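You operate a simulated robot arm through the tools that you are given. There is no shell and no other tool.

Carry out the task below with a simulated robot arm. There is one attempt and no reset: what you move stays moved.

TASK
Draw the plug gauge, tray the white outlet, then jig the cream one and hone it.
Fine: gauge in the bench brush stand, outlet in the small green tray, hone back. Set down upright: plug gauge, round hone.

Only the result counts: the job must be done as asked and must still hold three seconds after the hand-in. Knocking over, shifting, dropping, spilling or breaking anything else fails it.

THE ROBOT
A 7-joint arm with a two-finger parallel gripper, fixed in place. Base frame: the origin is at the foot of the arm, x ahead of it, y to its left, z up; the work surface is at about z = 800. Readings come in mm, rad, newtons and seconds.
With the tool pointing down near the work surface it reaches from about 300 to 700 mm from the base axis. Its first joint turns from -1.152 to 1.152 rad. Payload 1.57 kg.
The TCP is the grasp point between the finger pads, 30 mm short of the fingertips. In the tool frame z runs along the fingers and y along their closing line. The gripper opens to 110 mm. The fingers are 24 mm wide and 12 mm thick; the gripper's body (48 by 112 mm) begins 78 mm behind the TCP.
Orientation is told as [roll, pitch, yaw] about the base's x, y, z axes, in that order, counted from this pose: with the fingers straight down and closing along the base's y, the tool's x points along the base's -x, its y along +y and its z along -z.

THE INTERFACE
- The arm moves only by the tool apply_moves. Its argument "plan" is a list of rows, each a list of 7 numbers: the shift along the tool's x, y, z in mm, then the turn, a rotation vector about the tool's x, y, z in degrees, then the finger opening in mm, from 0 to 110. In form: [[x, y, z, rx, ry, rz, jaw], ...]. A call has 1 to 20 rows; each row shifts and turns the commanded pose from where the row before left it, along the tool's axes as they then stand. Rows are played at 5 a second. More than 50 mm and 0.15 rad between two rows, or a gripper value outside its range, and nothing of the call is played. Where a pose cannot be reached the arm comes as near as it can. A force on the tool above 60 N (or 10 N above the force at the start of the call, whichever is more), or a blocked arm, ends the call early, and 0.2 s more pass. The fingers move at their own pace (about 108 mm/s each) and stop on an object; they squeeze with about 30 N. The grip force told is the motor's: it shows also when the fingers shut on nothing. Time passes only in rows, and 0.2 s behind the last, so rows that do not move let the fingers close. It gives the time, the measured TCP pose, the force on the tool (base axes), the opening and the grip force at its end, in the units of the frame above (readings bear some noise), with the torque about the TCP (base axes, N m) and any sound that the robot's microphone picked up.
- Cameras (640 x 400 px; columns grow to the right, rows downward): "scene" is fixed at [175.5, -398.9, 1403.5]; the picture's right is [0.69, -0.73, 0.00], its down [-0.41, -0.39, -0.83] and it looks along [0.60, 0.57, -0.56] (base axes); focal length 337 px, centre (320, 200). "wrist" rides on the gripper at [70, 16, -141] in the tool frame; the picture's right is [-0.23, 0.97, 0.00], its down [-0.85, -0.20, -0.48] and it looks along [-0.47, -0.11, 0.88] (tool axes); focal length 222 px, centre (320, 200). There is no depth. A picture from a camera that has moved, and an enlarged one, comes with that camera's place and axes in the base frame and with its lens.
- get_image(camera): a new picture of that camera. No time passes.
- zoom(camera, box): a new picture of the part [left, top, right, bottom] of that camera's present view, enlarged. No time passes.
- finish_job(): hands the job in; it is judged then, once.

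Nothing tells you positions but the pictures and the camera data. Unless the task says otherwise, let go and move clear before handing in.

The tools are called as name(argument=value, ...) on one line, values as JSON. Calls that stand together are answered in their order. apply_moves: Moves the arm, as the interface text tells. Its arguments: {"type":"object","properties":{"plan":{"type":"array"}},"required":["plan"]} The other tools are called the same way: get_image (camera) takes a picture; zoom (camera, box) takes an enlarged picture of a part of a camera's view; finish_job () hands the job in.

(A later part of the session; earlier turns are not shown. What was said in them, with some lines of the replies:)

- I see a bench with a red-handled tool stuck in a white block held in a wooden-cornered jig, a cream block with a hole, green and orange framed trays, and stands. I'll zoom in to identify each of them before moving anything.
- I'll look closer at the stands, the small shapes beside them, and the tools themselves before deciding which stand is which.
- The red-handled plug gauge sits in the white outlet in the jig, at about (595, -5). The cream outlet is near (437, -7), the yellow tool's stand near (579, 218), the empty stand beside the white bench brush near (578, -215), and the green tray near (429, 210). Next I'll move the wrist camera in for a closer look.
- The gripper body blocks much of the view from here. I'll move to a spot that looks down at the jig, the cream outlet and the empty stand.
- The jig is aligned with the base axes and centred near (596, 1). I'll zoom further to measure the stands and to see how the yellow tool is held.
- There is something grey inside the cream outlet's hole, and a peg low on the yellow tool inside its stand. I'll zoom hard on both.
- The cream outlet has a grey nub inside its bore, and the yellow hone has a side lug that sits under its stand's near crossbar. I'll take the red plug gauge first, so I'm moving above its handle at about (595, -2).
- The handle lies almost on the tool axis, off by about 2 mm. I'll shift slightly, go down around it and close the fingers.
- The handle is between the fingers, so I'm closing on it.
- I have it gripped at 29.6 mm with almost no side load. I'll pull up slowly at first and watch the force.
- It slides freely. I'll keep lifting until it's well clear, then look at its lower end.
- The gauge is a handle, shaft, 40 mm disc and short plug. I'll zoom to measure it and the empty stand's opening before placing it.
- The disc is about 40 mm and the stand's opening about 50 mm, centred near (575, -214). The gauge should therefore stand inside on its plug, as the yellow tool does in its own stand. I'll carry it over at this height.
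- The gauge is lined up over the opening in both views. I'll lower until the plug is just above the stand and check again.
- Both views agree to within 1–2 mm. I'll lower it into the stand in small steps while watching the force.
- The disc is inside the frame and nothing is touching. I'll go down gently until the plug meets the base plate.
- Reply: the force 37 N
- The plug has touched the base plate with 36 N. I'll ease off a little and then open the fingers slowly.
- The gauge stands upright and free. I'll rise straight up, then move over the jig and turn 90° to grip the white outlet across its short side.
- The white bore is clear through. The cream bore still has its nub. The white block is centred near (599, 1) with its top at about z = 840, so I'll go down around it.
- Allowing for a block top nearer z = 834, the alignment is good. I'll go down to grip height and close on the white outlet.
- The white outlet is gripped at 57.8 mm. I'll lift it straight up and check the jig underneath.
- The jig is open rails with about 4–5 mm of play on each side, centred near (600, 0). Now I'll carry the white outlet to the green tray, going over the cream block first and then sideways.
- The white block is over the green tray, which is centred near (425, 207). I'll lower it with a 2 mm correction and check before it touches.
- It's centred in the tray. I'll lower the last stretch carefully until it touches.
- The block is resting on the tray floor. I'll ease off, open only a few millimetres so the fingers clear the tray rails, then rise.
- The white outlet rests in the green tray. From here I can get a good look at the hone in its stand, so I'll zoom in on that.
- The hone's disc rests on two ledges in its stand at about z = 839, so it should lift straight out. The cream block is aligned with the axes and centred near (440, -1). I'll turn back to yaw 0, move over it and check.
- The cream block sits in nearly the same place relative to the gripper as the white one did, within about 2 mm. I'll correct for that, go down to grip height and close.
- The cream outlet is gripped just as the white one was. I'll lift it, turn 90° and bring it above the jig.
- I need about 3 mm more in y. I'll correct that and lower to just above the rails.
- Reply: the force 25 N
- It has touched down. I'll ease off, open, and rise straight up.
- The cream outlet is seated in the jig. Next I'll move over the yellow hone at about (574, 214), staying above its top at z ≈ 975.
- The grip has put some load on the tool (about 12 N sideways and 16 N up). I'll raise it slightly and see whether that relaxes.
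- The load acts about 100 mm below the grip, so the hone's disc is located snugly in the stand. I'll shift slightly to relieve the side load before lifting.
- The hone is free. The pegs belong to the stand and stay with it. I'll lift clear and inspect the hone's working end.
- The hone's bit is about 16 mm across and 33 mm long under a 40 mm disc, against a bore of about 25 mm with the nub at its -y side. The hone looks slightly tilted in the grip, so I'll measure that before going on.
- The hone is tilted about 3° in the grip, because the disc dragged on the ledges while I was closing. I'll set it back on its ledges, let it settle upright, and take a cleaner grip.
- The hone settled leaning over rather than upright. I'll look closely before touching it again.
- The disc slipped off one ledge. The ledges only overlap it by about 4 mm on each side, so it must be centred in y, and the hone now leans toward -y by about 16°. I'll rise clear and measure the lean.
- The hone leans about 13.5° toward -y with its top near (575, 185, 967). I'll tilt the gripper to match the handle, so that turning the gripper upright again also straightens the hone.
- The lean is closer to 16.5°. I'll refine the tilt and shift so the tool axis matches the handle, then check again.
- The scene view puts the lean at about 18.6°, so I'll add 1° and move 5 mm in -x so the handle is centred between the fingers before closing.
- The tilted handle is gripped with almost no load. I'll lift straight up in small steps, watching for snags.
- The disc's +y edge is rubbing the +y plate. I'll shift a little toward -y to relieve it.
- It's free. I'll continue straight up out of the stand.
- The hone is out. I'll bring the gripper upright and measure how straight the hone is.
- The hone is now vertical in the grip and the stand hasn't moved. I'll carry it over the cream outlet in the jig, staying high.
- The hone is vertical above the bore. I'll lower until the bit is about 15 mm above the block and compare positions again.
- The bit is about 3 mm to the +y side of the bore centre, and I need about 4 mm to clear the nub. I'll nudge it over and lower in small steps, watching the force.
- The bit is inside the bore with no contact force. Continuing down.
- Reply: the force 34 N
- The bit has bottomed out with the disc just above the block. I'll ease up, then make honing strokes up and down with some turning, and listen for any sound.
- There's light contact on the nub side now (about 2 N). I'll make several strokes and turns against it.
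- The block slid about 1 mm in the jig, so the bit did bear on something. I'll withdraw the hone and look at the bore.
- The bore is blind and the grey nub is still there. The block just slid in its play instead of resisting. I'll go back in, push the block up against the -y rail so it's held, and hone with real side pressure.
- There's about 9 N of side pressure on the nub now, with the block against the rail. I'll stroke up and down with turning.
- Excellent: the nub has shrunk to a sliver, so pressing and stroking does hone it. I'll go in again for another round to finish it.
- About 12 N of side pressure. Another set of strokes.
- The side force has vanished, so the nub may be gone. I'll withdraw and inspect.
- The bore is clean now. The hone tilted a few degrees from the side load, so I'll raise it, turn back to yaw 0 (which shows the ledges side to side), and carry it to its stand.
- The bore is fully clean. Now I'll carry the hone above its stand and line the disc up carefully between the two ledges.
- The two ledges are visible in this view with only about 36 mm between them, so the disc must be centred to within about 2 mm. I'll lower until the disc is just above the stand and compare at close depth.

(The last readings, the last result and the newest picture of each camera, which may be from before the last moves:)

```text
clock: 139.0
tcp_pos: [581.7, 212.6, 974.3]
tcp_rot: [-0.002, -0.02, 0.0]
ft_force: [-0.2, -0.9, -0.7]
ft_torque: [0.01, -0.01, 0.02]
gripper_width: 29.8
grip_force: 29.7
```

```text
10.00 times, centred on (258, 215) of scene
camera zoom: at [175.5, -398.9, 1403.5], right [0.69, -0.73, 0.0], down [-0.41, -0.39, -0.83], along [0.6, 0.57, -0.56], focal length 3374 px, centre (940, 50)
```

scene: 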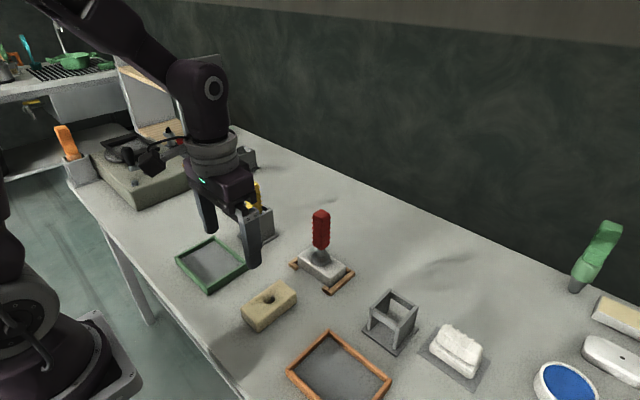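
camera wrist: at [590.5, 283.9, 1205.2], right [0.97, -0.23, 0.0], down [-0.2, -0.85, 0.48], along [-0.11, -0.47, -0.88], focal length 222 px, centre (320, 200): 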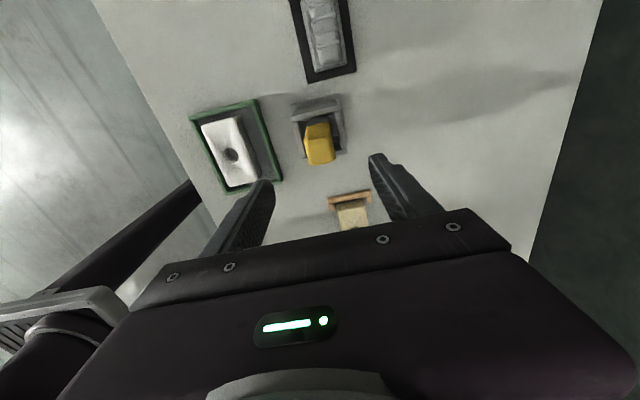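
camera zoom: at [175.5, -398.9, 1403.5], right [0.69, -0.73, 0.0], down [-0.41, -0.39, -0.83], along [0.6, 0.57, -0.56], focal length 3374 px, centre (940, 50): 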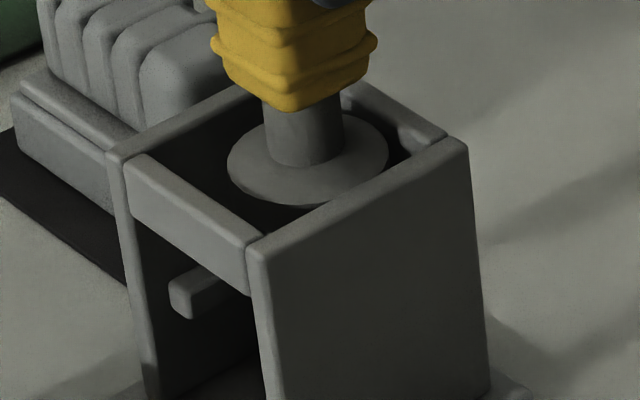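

The disc is just entering the opening but sits about 2 mm too far to -y and 4 mm too far to +x. I'll correct both before going lower.

apply_moves(plan=[[2, 1, 0, 0, 0, 0, 10], [2, 0.8, 0, 0, 0, 0, 10], [0, 0, 0, 0, 0, 0, 10], [0, 0, 0, 0, 0, 0, 10]])

zoom(camera="wrist", box=[300, 110, 345, 160])

zoom(camera="scene", box=[238, 195, 278, 235])

```text
clock: 140.0
tcp_pos: [576.9, 214.4, 976.3]
tcp_rot: [-0.001, -0.021, 0.0]
ft_force: [0.2, -0.6, -1.6]
ft_torque: [0.01, 0.03, 0.0]
gripper_width: 29.8
grip_force: 30.1
```

```text
8.00 times, centred on (322, 135) of wrist
camera zoom: at [504.5, 232.2, 1114.3], right [0.23, 0.97, 0.0], down [0.84, -0.2, 0.5], along [0.48, -0.11, -0.87], focal length 1777 px, centre (300, 720)
```

zoom: 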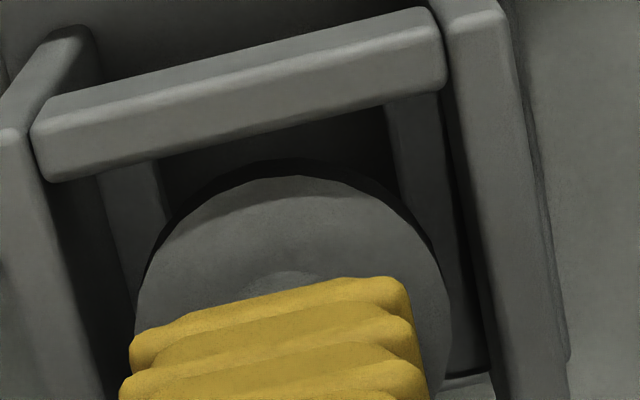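

```text
10.00 times, centred on (258, 215) of scene
camera zoom: at [175.5, -398.9, 1403.5], right [0.69, -0.73, 0.0], down [-0.41, -0.39, -0.83], along [0.6, 0.57, -0.56], focal length 3374 px, centre (940, 50)
```

zoom: 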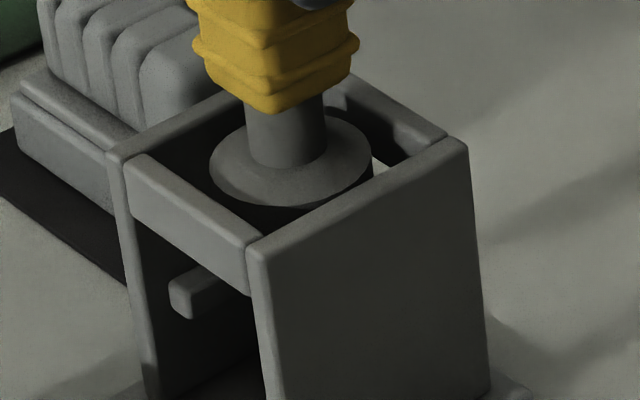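

Centred in y to within about 0.3 mm now. A further 2 mm in -x and then down.

apply_moves(plan=[[1, 0, 4, 0, 0, 0, 10], [1, 0, 4, 0, 0, 0, 10], [0.2, 0, 4, 0, 0, 0, 10], [0, 0, 0, 0, 0, 0, 10], [0, 0, 0, 0, 0, 0, 10]])

zoom(camera="wrist", box=[300, 110, 345, 160])

zoom(camera="scene", box=[238, 195, 278, 235])

```text
clock: 141.2
tcp_pos: [576.1, 214.7, 964.0]
tcp_rot: [0.001, -0.021, -0.001]
ft_force: [-0.1, 0.3, -1.2]
ft_torque: [0.01, 0.02, -0.01]
gripper_width: 29.4
grip_force: 30.3
```

```text
8.00 times, centred on (322, 135) of wrist
camera zoom: at [502.8, 232.1, 1103.0], right [0.23, 0.97, 0.0], down [0.84, -0.2, 0.5], along [0.48, -0.11, -0.87], focal length 1777 px, centre (300, 720)
```

zoom: 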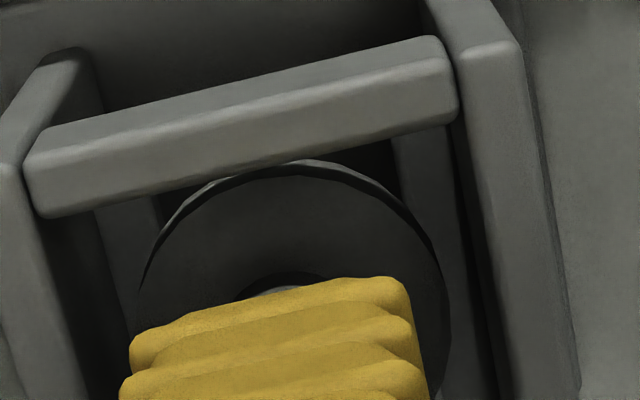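

```text
10.00 times, centred on (258, 215) of scene
camera zoom: at [175.5, -398.9, 1403.5], right [0.69, -0.73, 0.0], down [-0.41, -0.39, -0.83], along [0.6, 0.57, -0.56], focal length 3374 px, centre (940, 50)
```

zoom: 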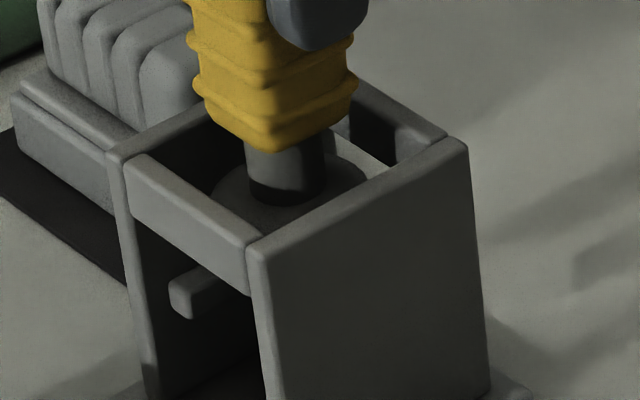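

Aligned on both ledges. Lowering the rest of the way gently.

apply_moves(plan=[[0.1, 0, 3, 0, 0, 0, 10], [0.1, 0, 3, 0, 0, 0, 10], [0.1, 0, 3, 0, 0, 0, 10], [0, 0, 2, 0, 0, 0, 10], [0, 0, 0, 0, 0, 0, 10]])

zoom(camera="wrist", box=[300, 110, 345, 160])

```text
clock: 142.4
tcp_pos: [575.3, 213.5, 952.1]
tcp_rot: [0.001, -0.022, -0.001]
ft_force: [0.3, 0.1, -1.4]
ft_torque: [-0.01, 0.01, 0.03]
gripper_width: 29.5
grip_force: 29.6
```

```text
8.00 times, centred on (322, 135) of wrist
camera zoom: at [502.4, 231.8, 1092.2], right [0.23, 0.97, 0.0], down [0.84, -0.2, 0.5], along [0.48, -0.11, -0.87], focal length 1777 px, centre (300, 720)
```

zoom: 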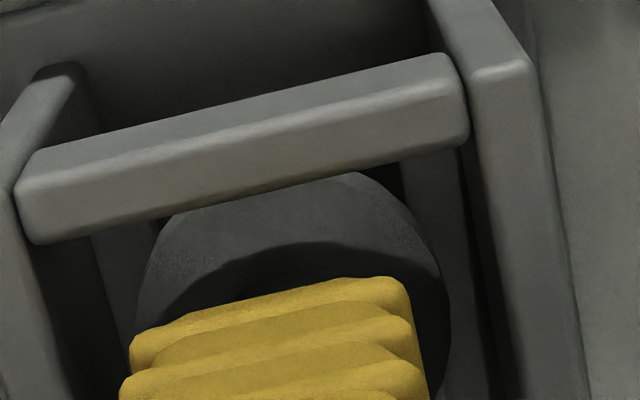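

apply_moves(plan=[[0.1, 0.2, 2, 0, 0, 0, 10], [0, 0, 1.5, 0, 0, 0, 10], [0, 0, 1.5, 0, 0, 0, 10], [0, 0, 0, 0, 0, 0, 10]])

zoom(camera="wrist", box=[300, 110, 345, 160])

```text
clock: 143.4
tcp_pos: [577.0, 214.9, 945.5]
tcp_rot: [0.002, -0.02, 0.001]
ft_force: [-0.1, -0.1, -1.8]
ft_torque: [0.01, -0.01, 0.0]
gripper_width: 29.6
grip_force: 30.1
```

```text
8.00 times, centred on (322, 135) of wrist
camera zoom: at [503.9, 232.6, 1086.7], right [0.23, 0.97, 0.0], down [0.84, -0.2, 0.5], along [0.48, -0.11, -0.87], focal length 1777 px, centre (300, 720)
```

zoom: 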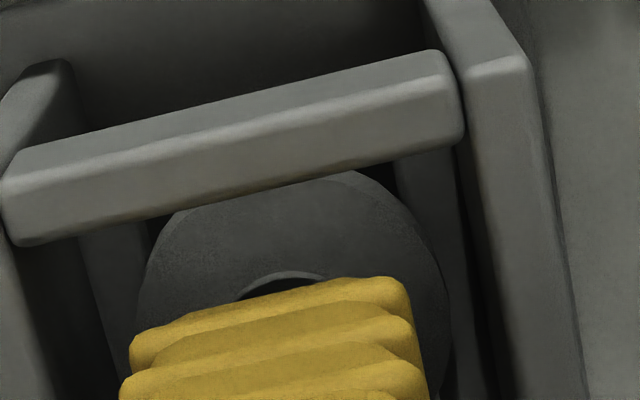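

apply_moves(plan=[[0, 0.6, 0, 0, 0, 0, 10], [0, 0.6, 0, 0, 0, 0, 10], [0, 0, 0, 0, 0, 0, 10], [0, 0, 0, 0, 0, 0, 10]])

zoom(camera="wrist", box=[296, 115, 346, 165])

zoom(camera="scene", box=[233, 185, 283, 245])

```text
clock: 144.4
tcp_pos: [577.2, 217.3, 946.7]
tcp_rot: [0.001, -0.02, 0.0]
ft_force: [-0.5, 0.4, -1.6]
ft_torque: [0.0, 0.0, 0.0]
gripper_width: 29.7
grip_force: 29.5
```

```text
8.00 times, centred on (321, 140) of wrist
camera zoom: at [503.5, 233.4, 1086.4], right [0.23, 0.97, 0.0], down [0.84, -0.2, 0.5], along [0.48, -0.11, -0.87], focal length 1777 px, centre (312, 680)
```

zoom: 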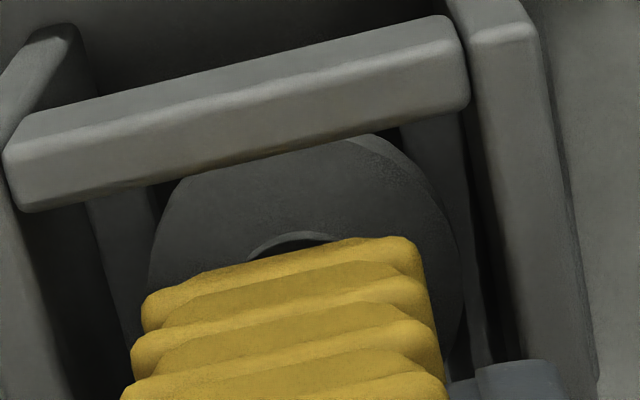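

```text
6.67 times, centred on (258, 215) of scene
camera zoom: at [175.5, -398.9, 1403.5], right [0.69, -0.73, 0.0], down [-0.41, -0.39, -0.83], along [0.6, 0.57, -0.56], focal length 2249 px, centre (733, 100)
```

zoom: 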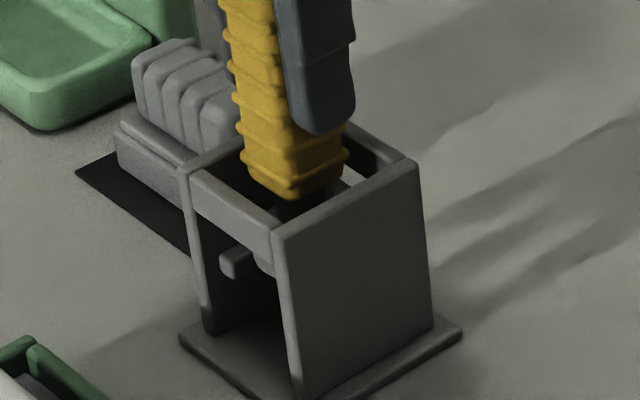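

apply_moves(plan=[[0, 0, 1, 0, 0, 0, 10], [0, 0, 1, 0, 0, 0, 10], [0, 0, 0, 0, 0, 0, 10]])

apply_moves(plan=[[0, 0, 1, 0, 0, 0, 10], [0, 0, 0, 0, 0, 0, 10]])

```text
clock: 145.2
tcp_pos: [576.4, 216.2, 945.6]
tcp_rot: [0.001, -0.023, -0.003]
ft_force: [1.0, -3.0, 10.9]
ft_torque: [-0.09, -0.2, -0.02]
gripper_width: 29.6
grip_force: 30.1
```

```text
clock: 145.8
tcp_pos: [576.0, 215.5, 945.9]
tcp_rot: [0.0, -0.025, 0.0]
ft_force: [-5.3, -4.8, 39.4]
ft_torque: [-0.28, 0.28, -0.01]
gripper_width: 29.7
grip_force: 29.7
```

Contact on both ledges, with the load nearly on the axis. I'll ease the pressure and open slowly.

apply_moves(plan=[[0, 0, -1, 0, 0, 0, 10], [0, 0, -0.6, 0, 0, 0, 10], [0, 0, 0, 0, 0, 0, 10]])

```text
clock: 146.6
tcp_pos: [576.8, 214.3, 945.3]
tcp_rot: [0.0, -0.022, -0.001]
ft_force: [2.7, 0.4, 25.4]
ft_torque: [0.06, -0.49, 0.01]
gripper_width: 29.7
grip_force: 30.5
```

apply_moves(plan=[[0, 0, -0.7, 0, 0, 0, 10], [0, 0, 0, 0, 0, 0, 10]])

zoom(camera="wrist", box=[296, 115, 346, 165])

```text
clock: 147.2
tcp_pos: [575.5, 215.7, 946.2]
tcp_rot: [0.001, -0.021, -0.002]
ft_force: [6.2, 0.0, 11.0]
ft_torque: [0.16, -0.68, -0.02]
gripper_width: 29.7
grip_force: 30.0
```

```text
8.00 times, centred on (321, 140) of wrist
camera zoom: at [503.5, 233.5, 1085.6], right [0.23, 0.97, 0.0], down [0.84, -0.2, 0.5], along [0.48, -0.11, -0.87], focal length 1777 px, centre (312, 680)
```

zoom: 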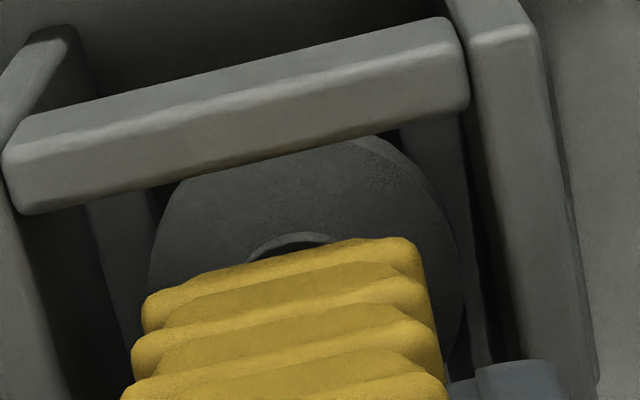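

apply_moves(plan=[[0, 0, 0, 0, 0, 0, 30.5], [0, 0, 0, 0, 0, 0, 32], [0, 0, 0, 0, 0, 0, 34], [0, 0, 0, 0, 0, 0, 40], [0, 0, 0, 0, 0, 0, 50], [0, 0, 0, 0, 0, 0, 50]])

zoom(camera="wrist", box=[280, 100, 370, 190])

zoom(camera="scene", box=[223, 165, 293, 250])

```text
clock: 148.6
tcp_pos: [576.5, 216.1, 946.9]
tcp_rot: [0.0, -0.021, -0.001]
ft_force: [-0.5, 0.2, 0.3]
ft_torque: [-0.02, 0.01, -0.01]
gripper_width: 50.0
grip_force: 0.0
```

```text
4.44 times, centred on (325, 145) of wrist
camera zoom: at [503.5, 233.5, 1086.0], right [0.23, 0.97, 0.0], down [0.84, -0.2, 0.5], along [0.48, -0.11, -0.87], focal length 987 px, centre (298, 444)
```

zoom: 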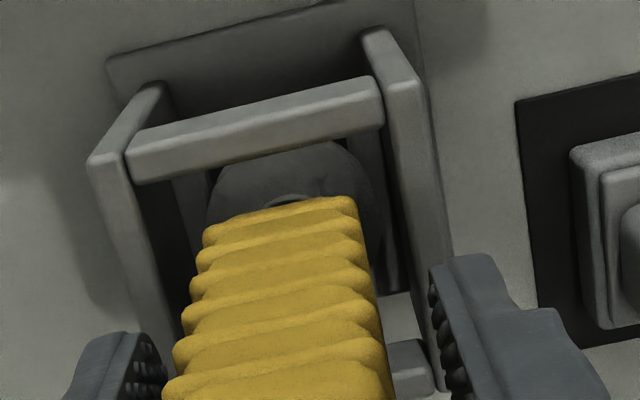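

```text
4.71 times, centred on (258, 208) of scene
camera zoom: at [175.5, -398.9, 1403.5], right [0.69, -0.73, 0.0], down [-0.41, -0.39, -0.83], along [0.6, 0.57, -0.56], focal length 1588 px, centre (612, 165)
```

zoom: 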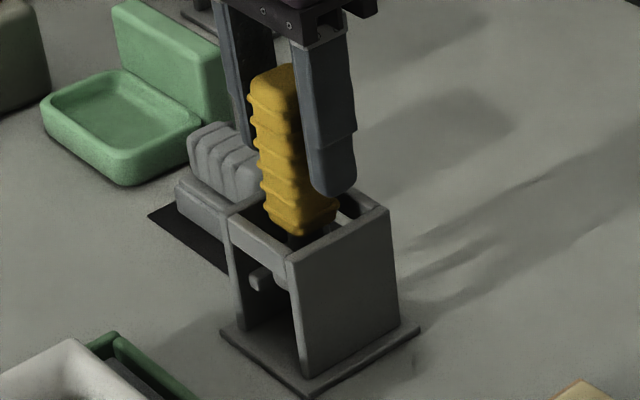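

The hone stands upright on its ledges. I'll open wider, wait a moment and check that it stays before rising.

apply_moves(plan=[[0, 0, 0, 0, 0, 0, 70], [0, 0, 0, 0, 0, 0, 80], [0, 0, 0, 0, 0, 0, 80], [0, 0, 0, 0, 0, 0, 80]])

apply_moves(plan=[[0, 0, -10, 0, 0, 0, 80], [0, 0, -20, 0, 0, 0, 80], [0, 0, -30, 0, 0, 0, 80], [0, 0, -35, 0, 0, 0, 80], [0, 0, -35, 0, 0, 0, 80], [0, 0, -20, 0, 1.2, 0, 80], [0, 0, 0, 0, 0, 0, 80]])

zoom(camera="scene", box=[223, 165, 293, 250])

zoom(camera="wrist", box=[240, 60, 400, 220])

get_image(camera="scene")

```text
clock: 149.6
tcp_pos: [577.2, 216.1, 946.3]
tcp_rot: [0.001, -0.021, 0.0]
ft_force: [0.0, 0.5, -0.2]
ft_torque: [0.04, -0.02, 0.02]
gripper_width: 79.9
grip_force: 0.0
```

```text
clock: 151.2
tcp_pos: [573.9, 217.2, 1097.1]
tcp_rot: [-0.001, -0.001, -0.002]
ft_force: [0.7, -0.1, 0.3]
ft_torque: [0.0, 0.0, 0.02]
gripper_width: 80.0
grip_force: 0.2
```

```text
4.71 times, centred on (258, 208) of scene
camera zoom: at [175.5, -398.9, 1403.5], right [0.69, -0.73, 0.0], down [-0.41, -0.39, -0.83], along [0.6, 0.57, -0.56], focal length 1588 px, centre (612, 165)
```

zoom: 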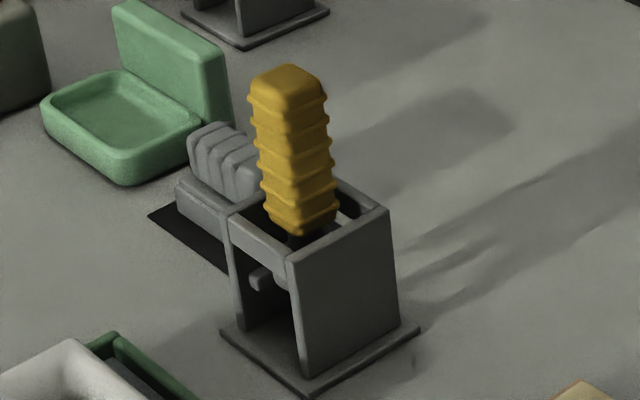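

```text
2.50 times, centred on (320, 140) of wrist
camera zoom: at [503.2, 234.8, 1239.2], right [0.23, 0.97, 0.0], down [0.85, -0.2, 0.48], along [0.47, -0.11, -0.88], focal length 555 px, centre (320, 350)
```

zoom: 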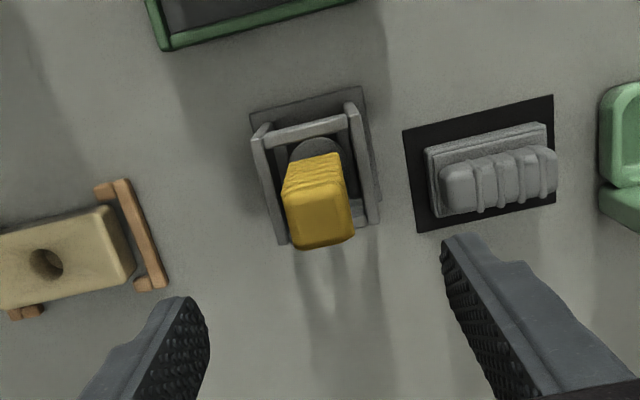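

```text
taken
```

scene: 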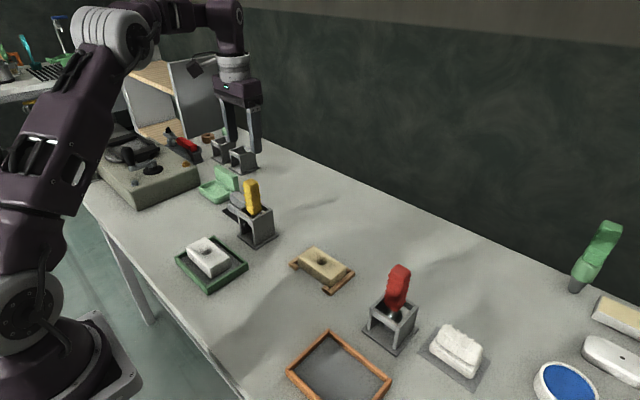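

The hone is back and upright. Now I'll verify everything, starting with the plug gauge in the bench-brush stand.

zoom(camera="scene", box=[355, 255, 430, 355])

zoom(camera="scene", box=[365, 290, 420, 350])

zoom(camera="scene", box=[280, 235, 365, 300])

zoom(camera="scene", box=[165, 225, 260, 300])

```text
4.00 times, centred on (392, 305) of scene
camera zoom: at [175.5, -398.9, 1403.5], right [0.69, -0.73, 0.0], down [-0.41, -0.39, -0.83], along [0.6, 0.57, -0.56], focal length 1349 px, centre (30, -220)
```

zoom: 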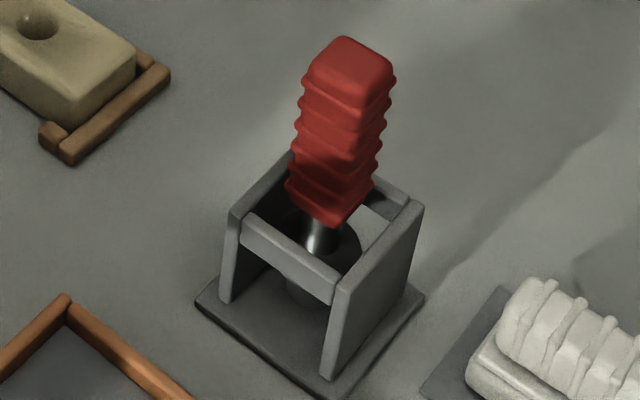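

```text
6.67 times, centred on (392, 320) of scene
camera zoom: at [175.5, -398.9, 1403.5], right [0.69, -0.73, 0.0], down [-0.41, -0.39, -0.83], along [0.6, 0.57, -0.56], focal length 2249 px, centre (-163, -600)
```

zoom: 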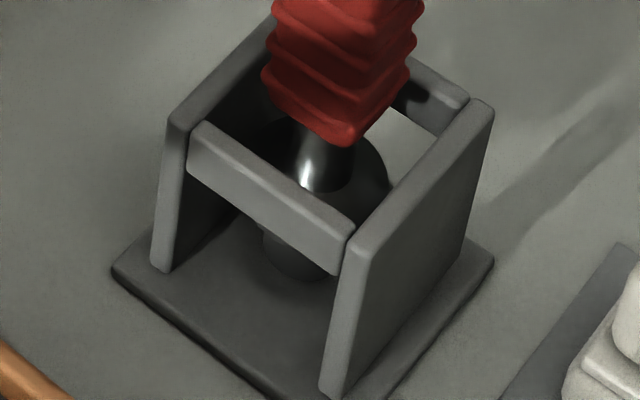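

```text
6.15 times, centred on (322, 268) of scene
camera zoom: at [175.5, -398.9, 1403.5], right [0.69, -0.73, 0.0], down [-0.41, -0.39, -0.83], along [0.6, 0.57, -0.56], focal length 2076 px, centre (305, -215)
```

zoom: 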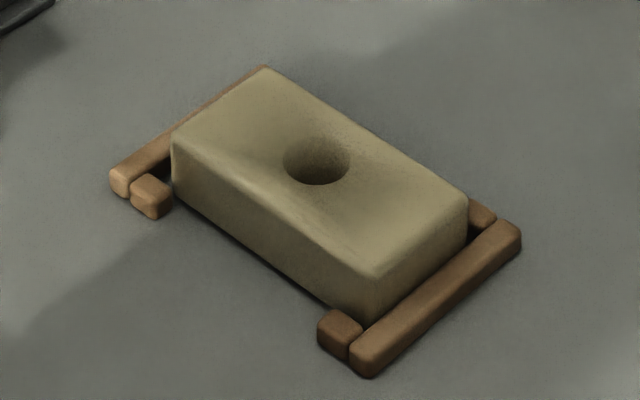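

```text
5.33 times, centred on (212, 262) of scene
camera zoom: at [175.5, -398.9, 1403.5], right [0.69, -0.73, 0.0], down [-0.41, -0.39, -0.83], along [0.6, 0.57, -0.56], focal length 1799 px, centre (893, -133)
```

zoom: 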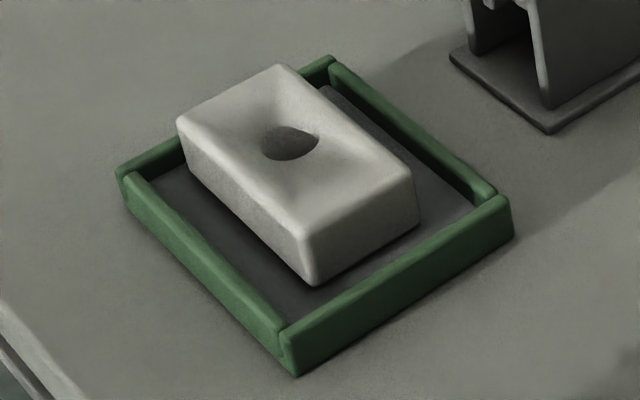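

The gauge stands upright in the bench-brush stand, the white outlet lies in the green tray, the cream outlet sits in the jig with a clean bore, and the hone is back upright. I'll move the arm clear, let a few seconds pass and take a last look.

apply_moves(plan=[[0, 0, -20, 0, 0, 0, 80], [10, -20, -10, 0, 0, 0, 80], [15, -30, -5, 0, 0, 0, 80], [20, -35, 0, 0, 0, 0, 80], [20, -35, 0, 0, 0, 0, 80], [20, -30, 0, 0, 0, 0, 80], [10, -15, 0, 0, 0, 0, 80], [0, 0, 0, 0, 0, 0, 80], [0, 0, 0, 0, 0, 0, 80], [0, 0, 0, 0, 0, 0, 80], [0, 0, 0, 0, 0, 0, 80], [0, 0, 0, 0, 0, 0, 80], [0, 0, 0, 0, 0, 0, 80], [0, 0, 0, 0, 0, 0, 80], [0, 0, 0, 0, 0, 0, 80]])

get_image(camera="scene")

zoom(camera="scene", box=[223, 165, 293, 250])

zoom(camera="scene", box=[340, 240, 500, 400])

get_image(camera="wrist")

```text
clock: 154.4
tcp_pos: [477.0, 50.0, 1130.6]
tcp_rot: [0.0, -0.001, 0.0]
ft_force: [0.3, 0.1, 0.1]
ft_torque: [-0.03, 0.04, -0.02]
gripper_width: 80.1
grip_force: 0.0
```

```text
taken
```

scene: 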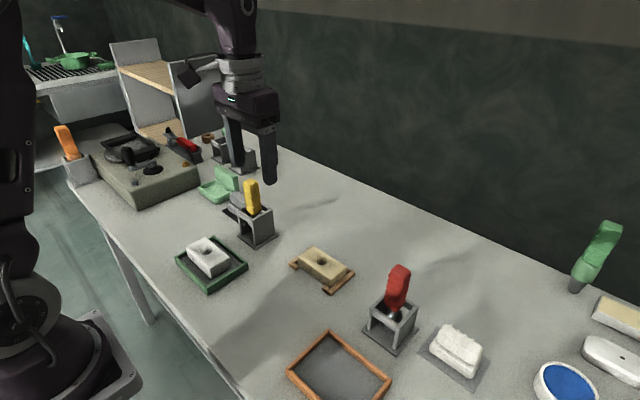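

```text
4.71 times, centred on (258, 208) of scene
camera zoom: at [175.5, -398.9, 1403.5], right [0.69, -0.73, 0.0], down [-0.41, -0.39, -0.83], along [0.6, 0.57, -0.56], focal length 1588 px, centre (612, 165)
```

zoom: 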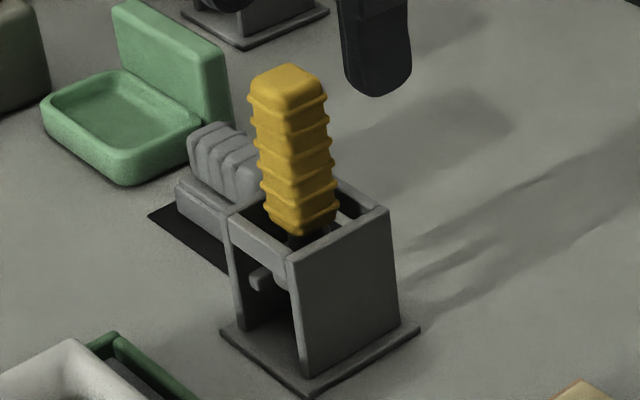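

```text
2.50 times, centred on (420, 320) of scene
camera zoom: at [175.5, -398.9, 1403.5], right [0.69, -0.73, 0.0], down [-0.41, -0.39, -0.83], along [0.6, 0.57, -0.56], focal length 843 px, centre (70, -100)
```

zoom: 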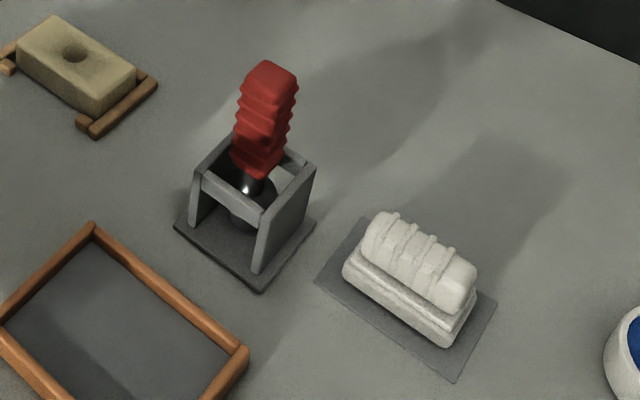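

```text
taken
camera wrist: at [406.5, 66.9, 1272.2], right [0.23, 0.97, 0.0], down [0.85, -0.2, 0.48], along [0.47, -0.11, -0.88], focal length 222 px, centre (320, 200)
```

wrist: 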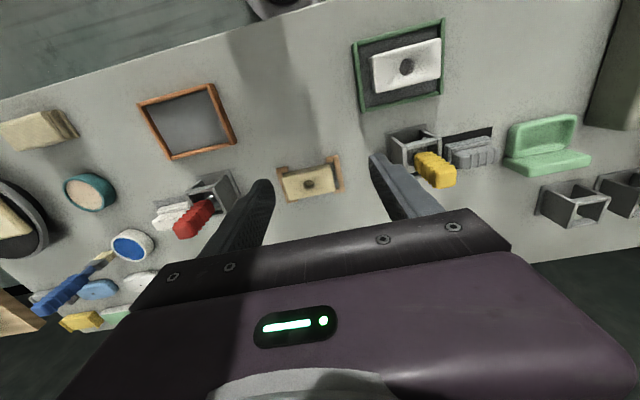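

Everything is settled and unchanged after waiting: gauge upright in the bench-brush stand, white outlet in the green tray, cream outlet honed and in the jig, hone upright in its own stand. The arm is clear, so I'm handing the job in.

finish_job()

```text
The job is handed in.
```

I finished every step and handed the job in; the hand-in gave no verdict. The last pictures, taken before hand-in after waiting with the arm clear, showed nothing moving.

- **Plug gauge:** I drew it from the white outlet. It stands upright in the stand beside the white brush, which I took to be the bench brush stand.
- **White outlet:** it lies in the green framed tray, inside the rails. I took that to be the small green tray; the mint-green box was out of reach.
- **Cream outlet:** it sits in the jig. The grey nub in its bore is gone after honing. Honing slid the block about 2 mm within the jig's play.
- **Round hone:** it is back upright in its own stand. On a first attempt to set it back for a better grip, it slipped off one support ledge and leaned over inside the stand. I lifted it out straight, and pictures showed the stand had not moved.

I saw nothing else shift or fall.
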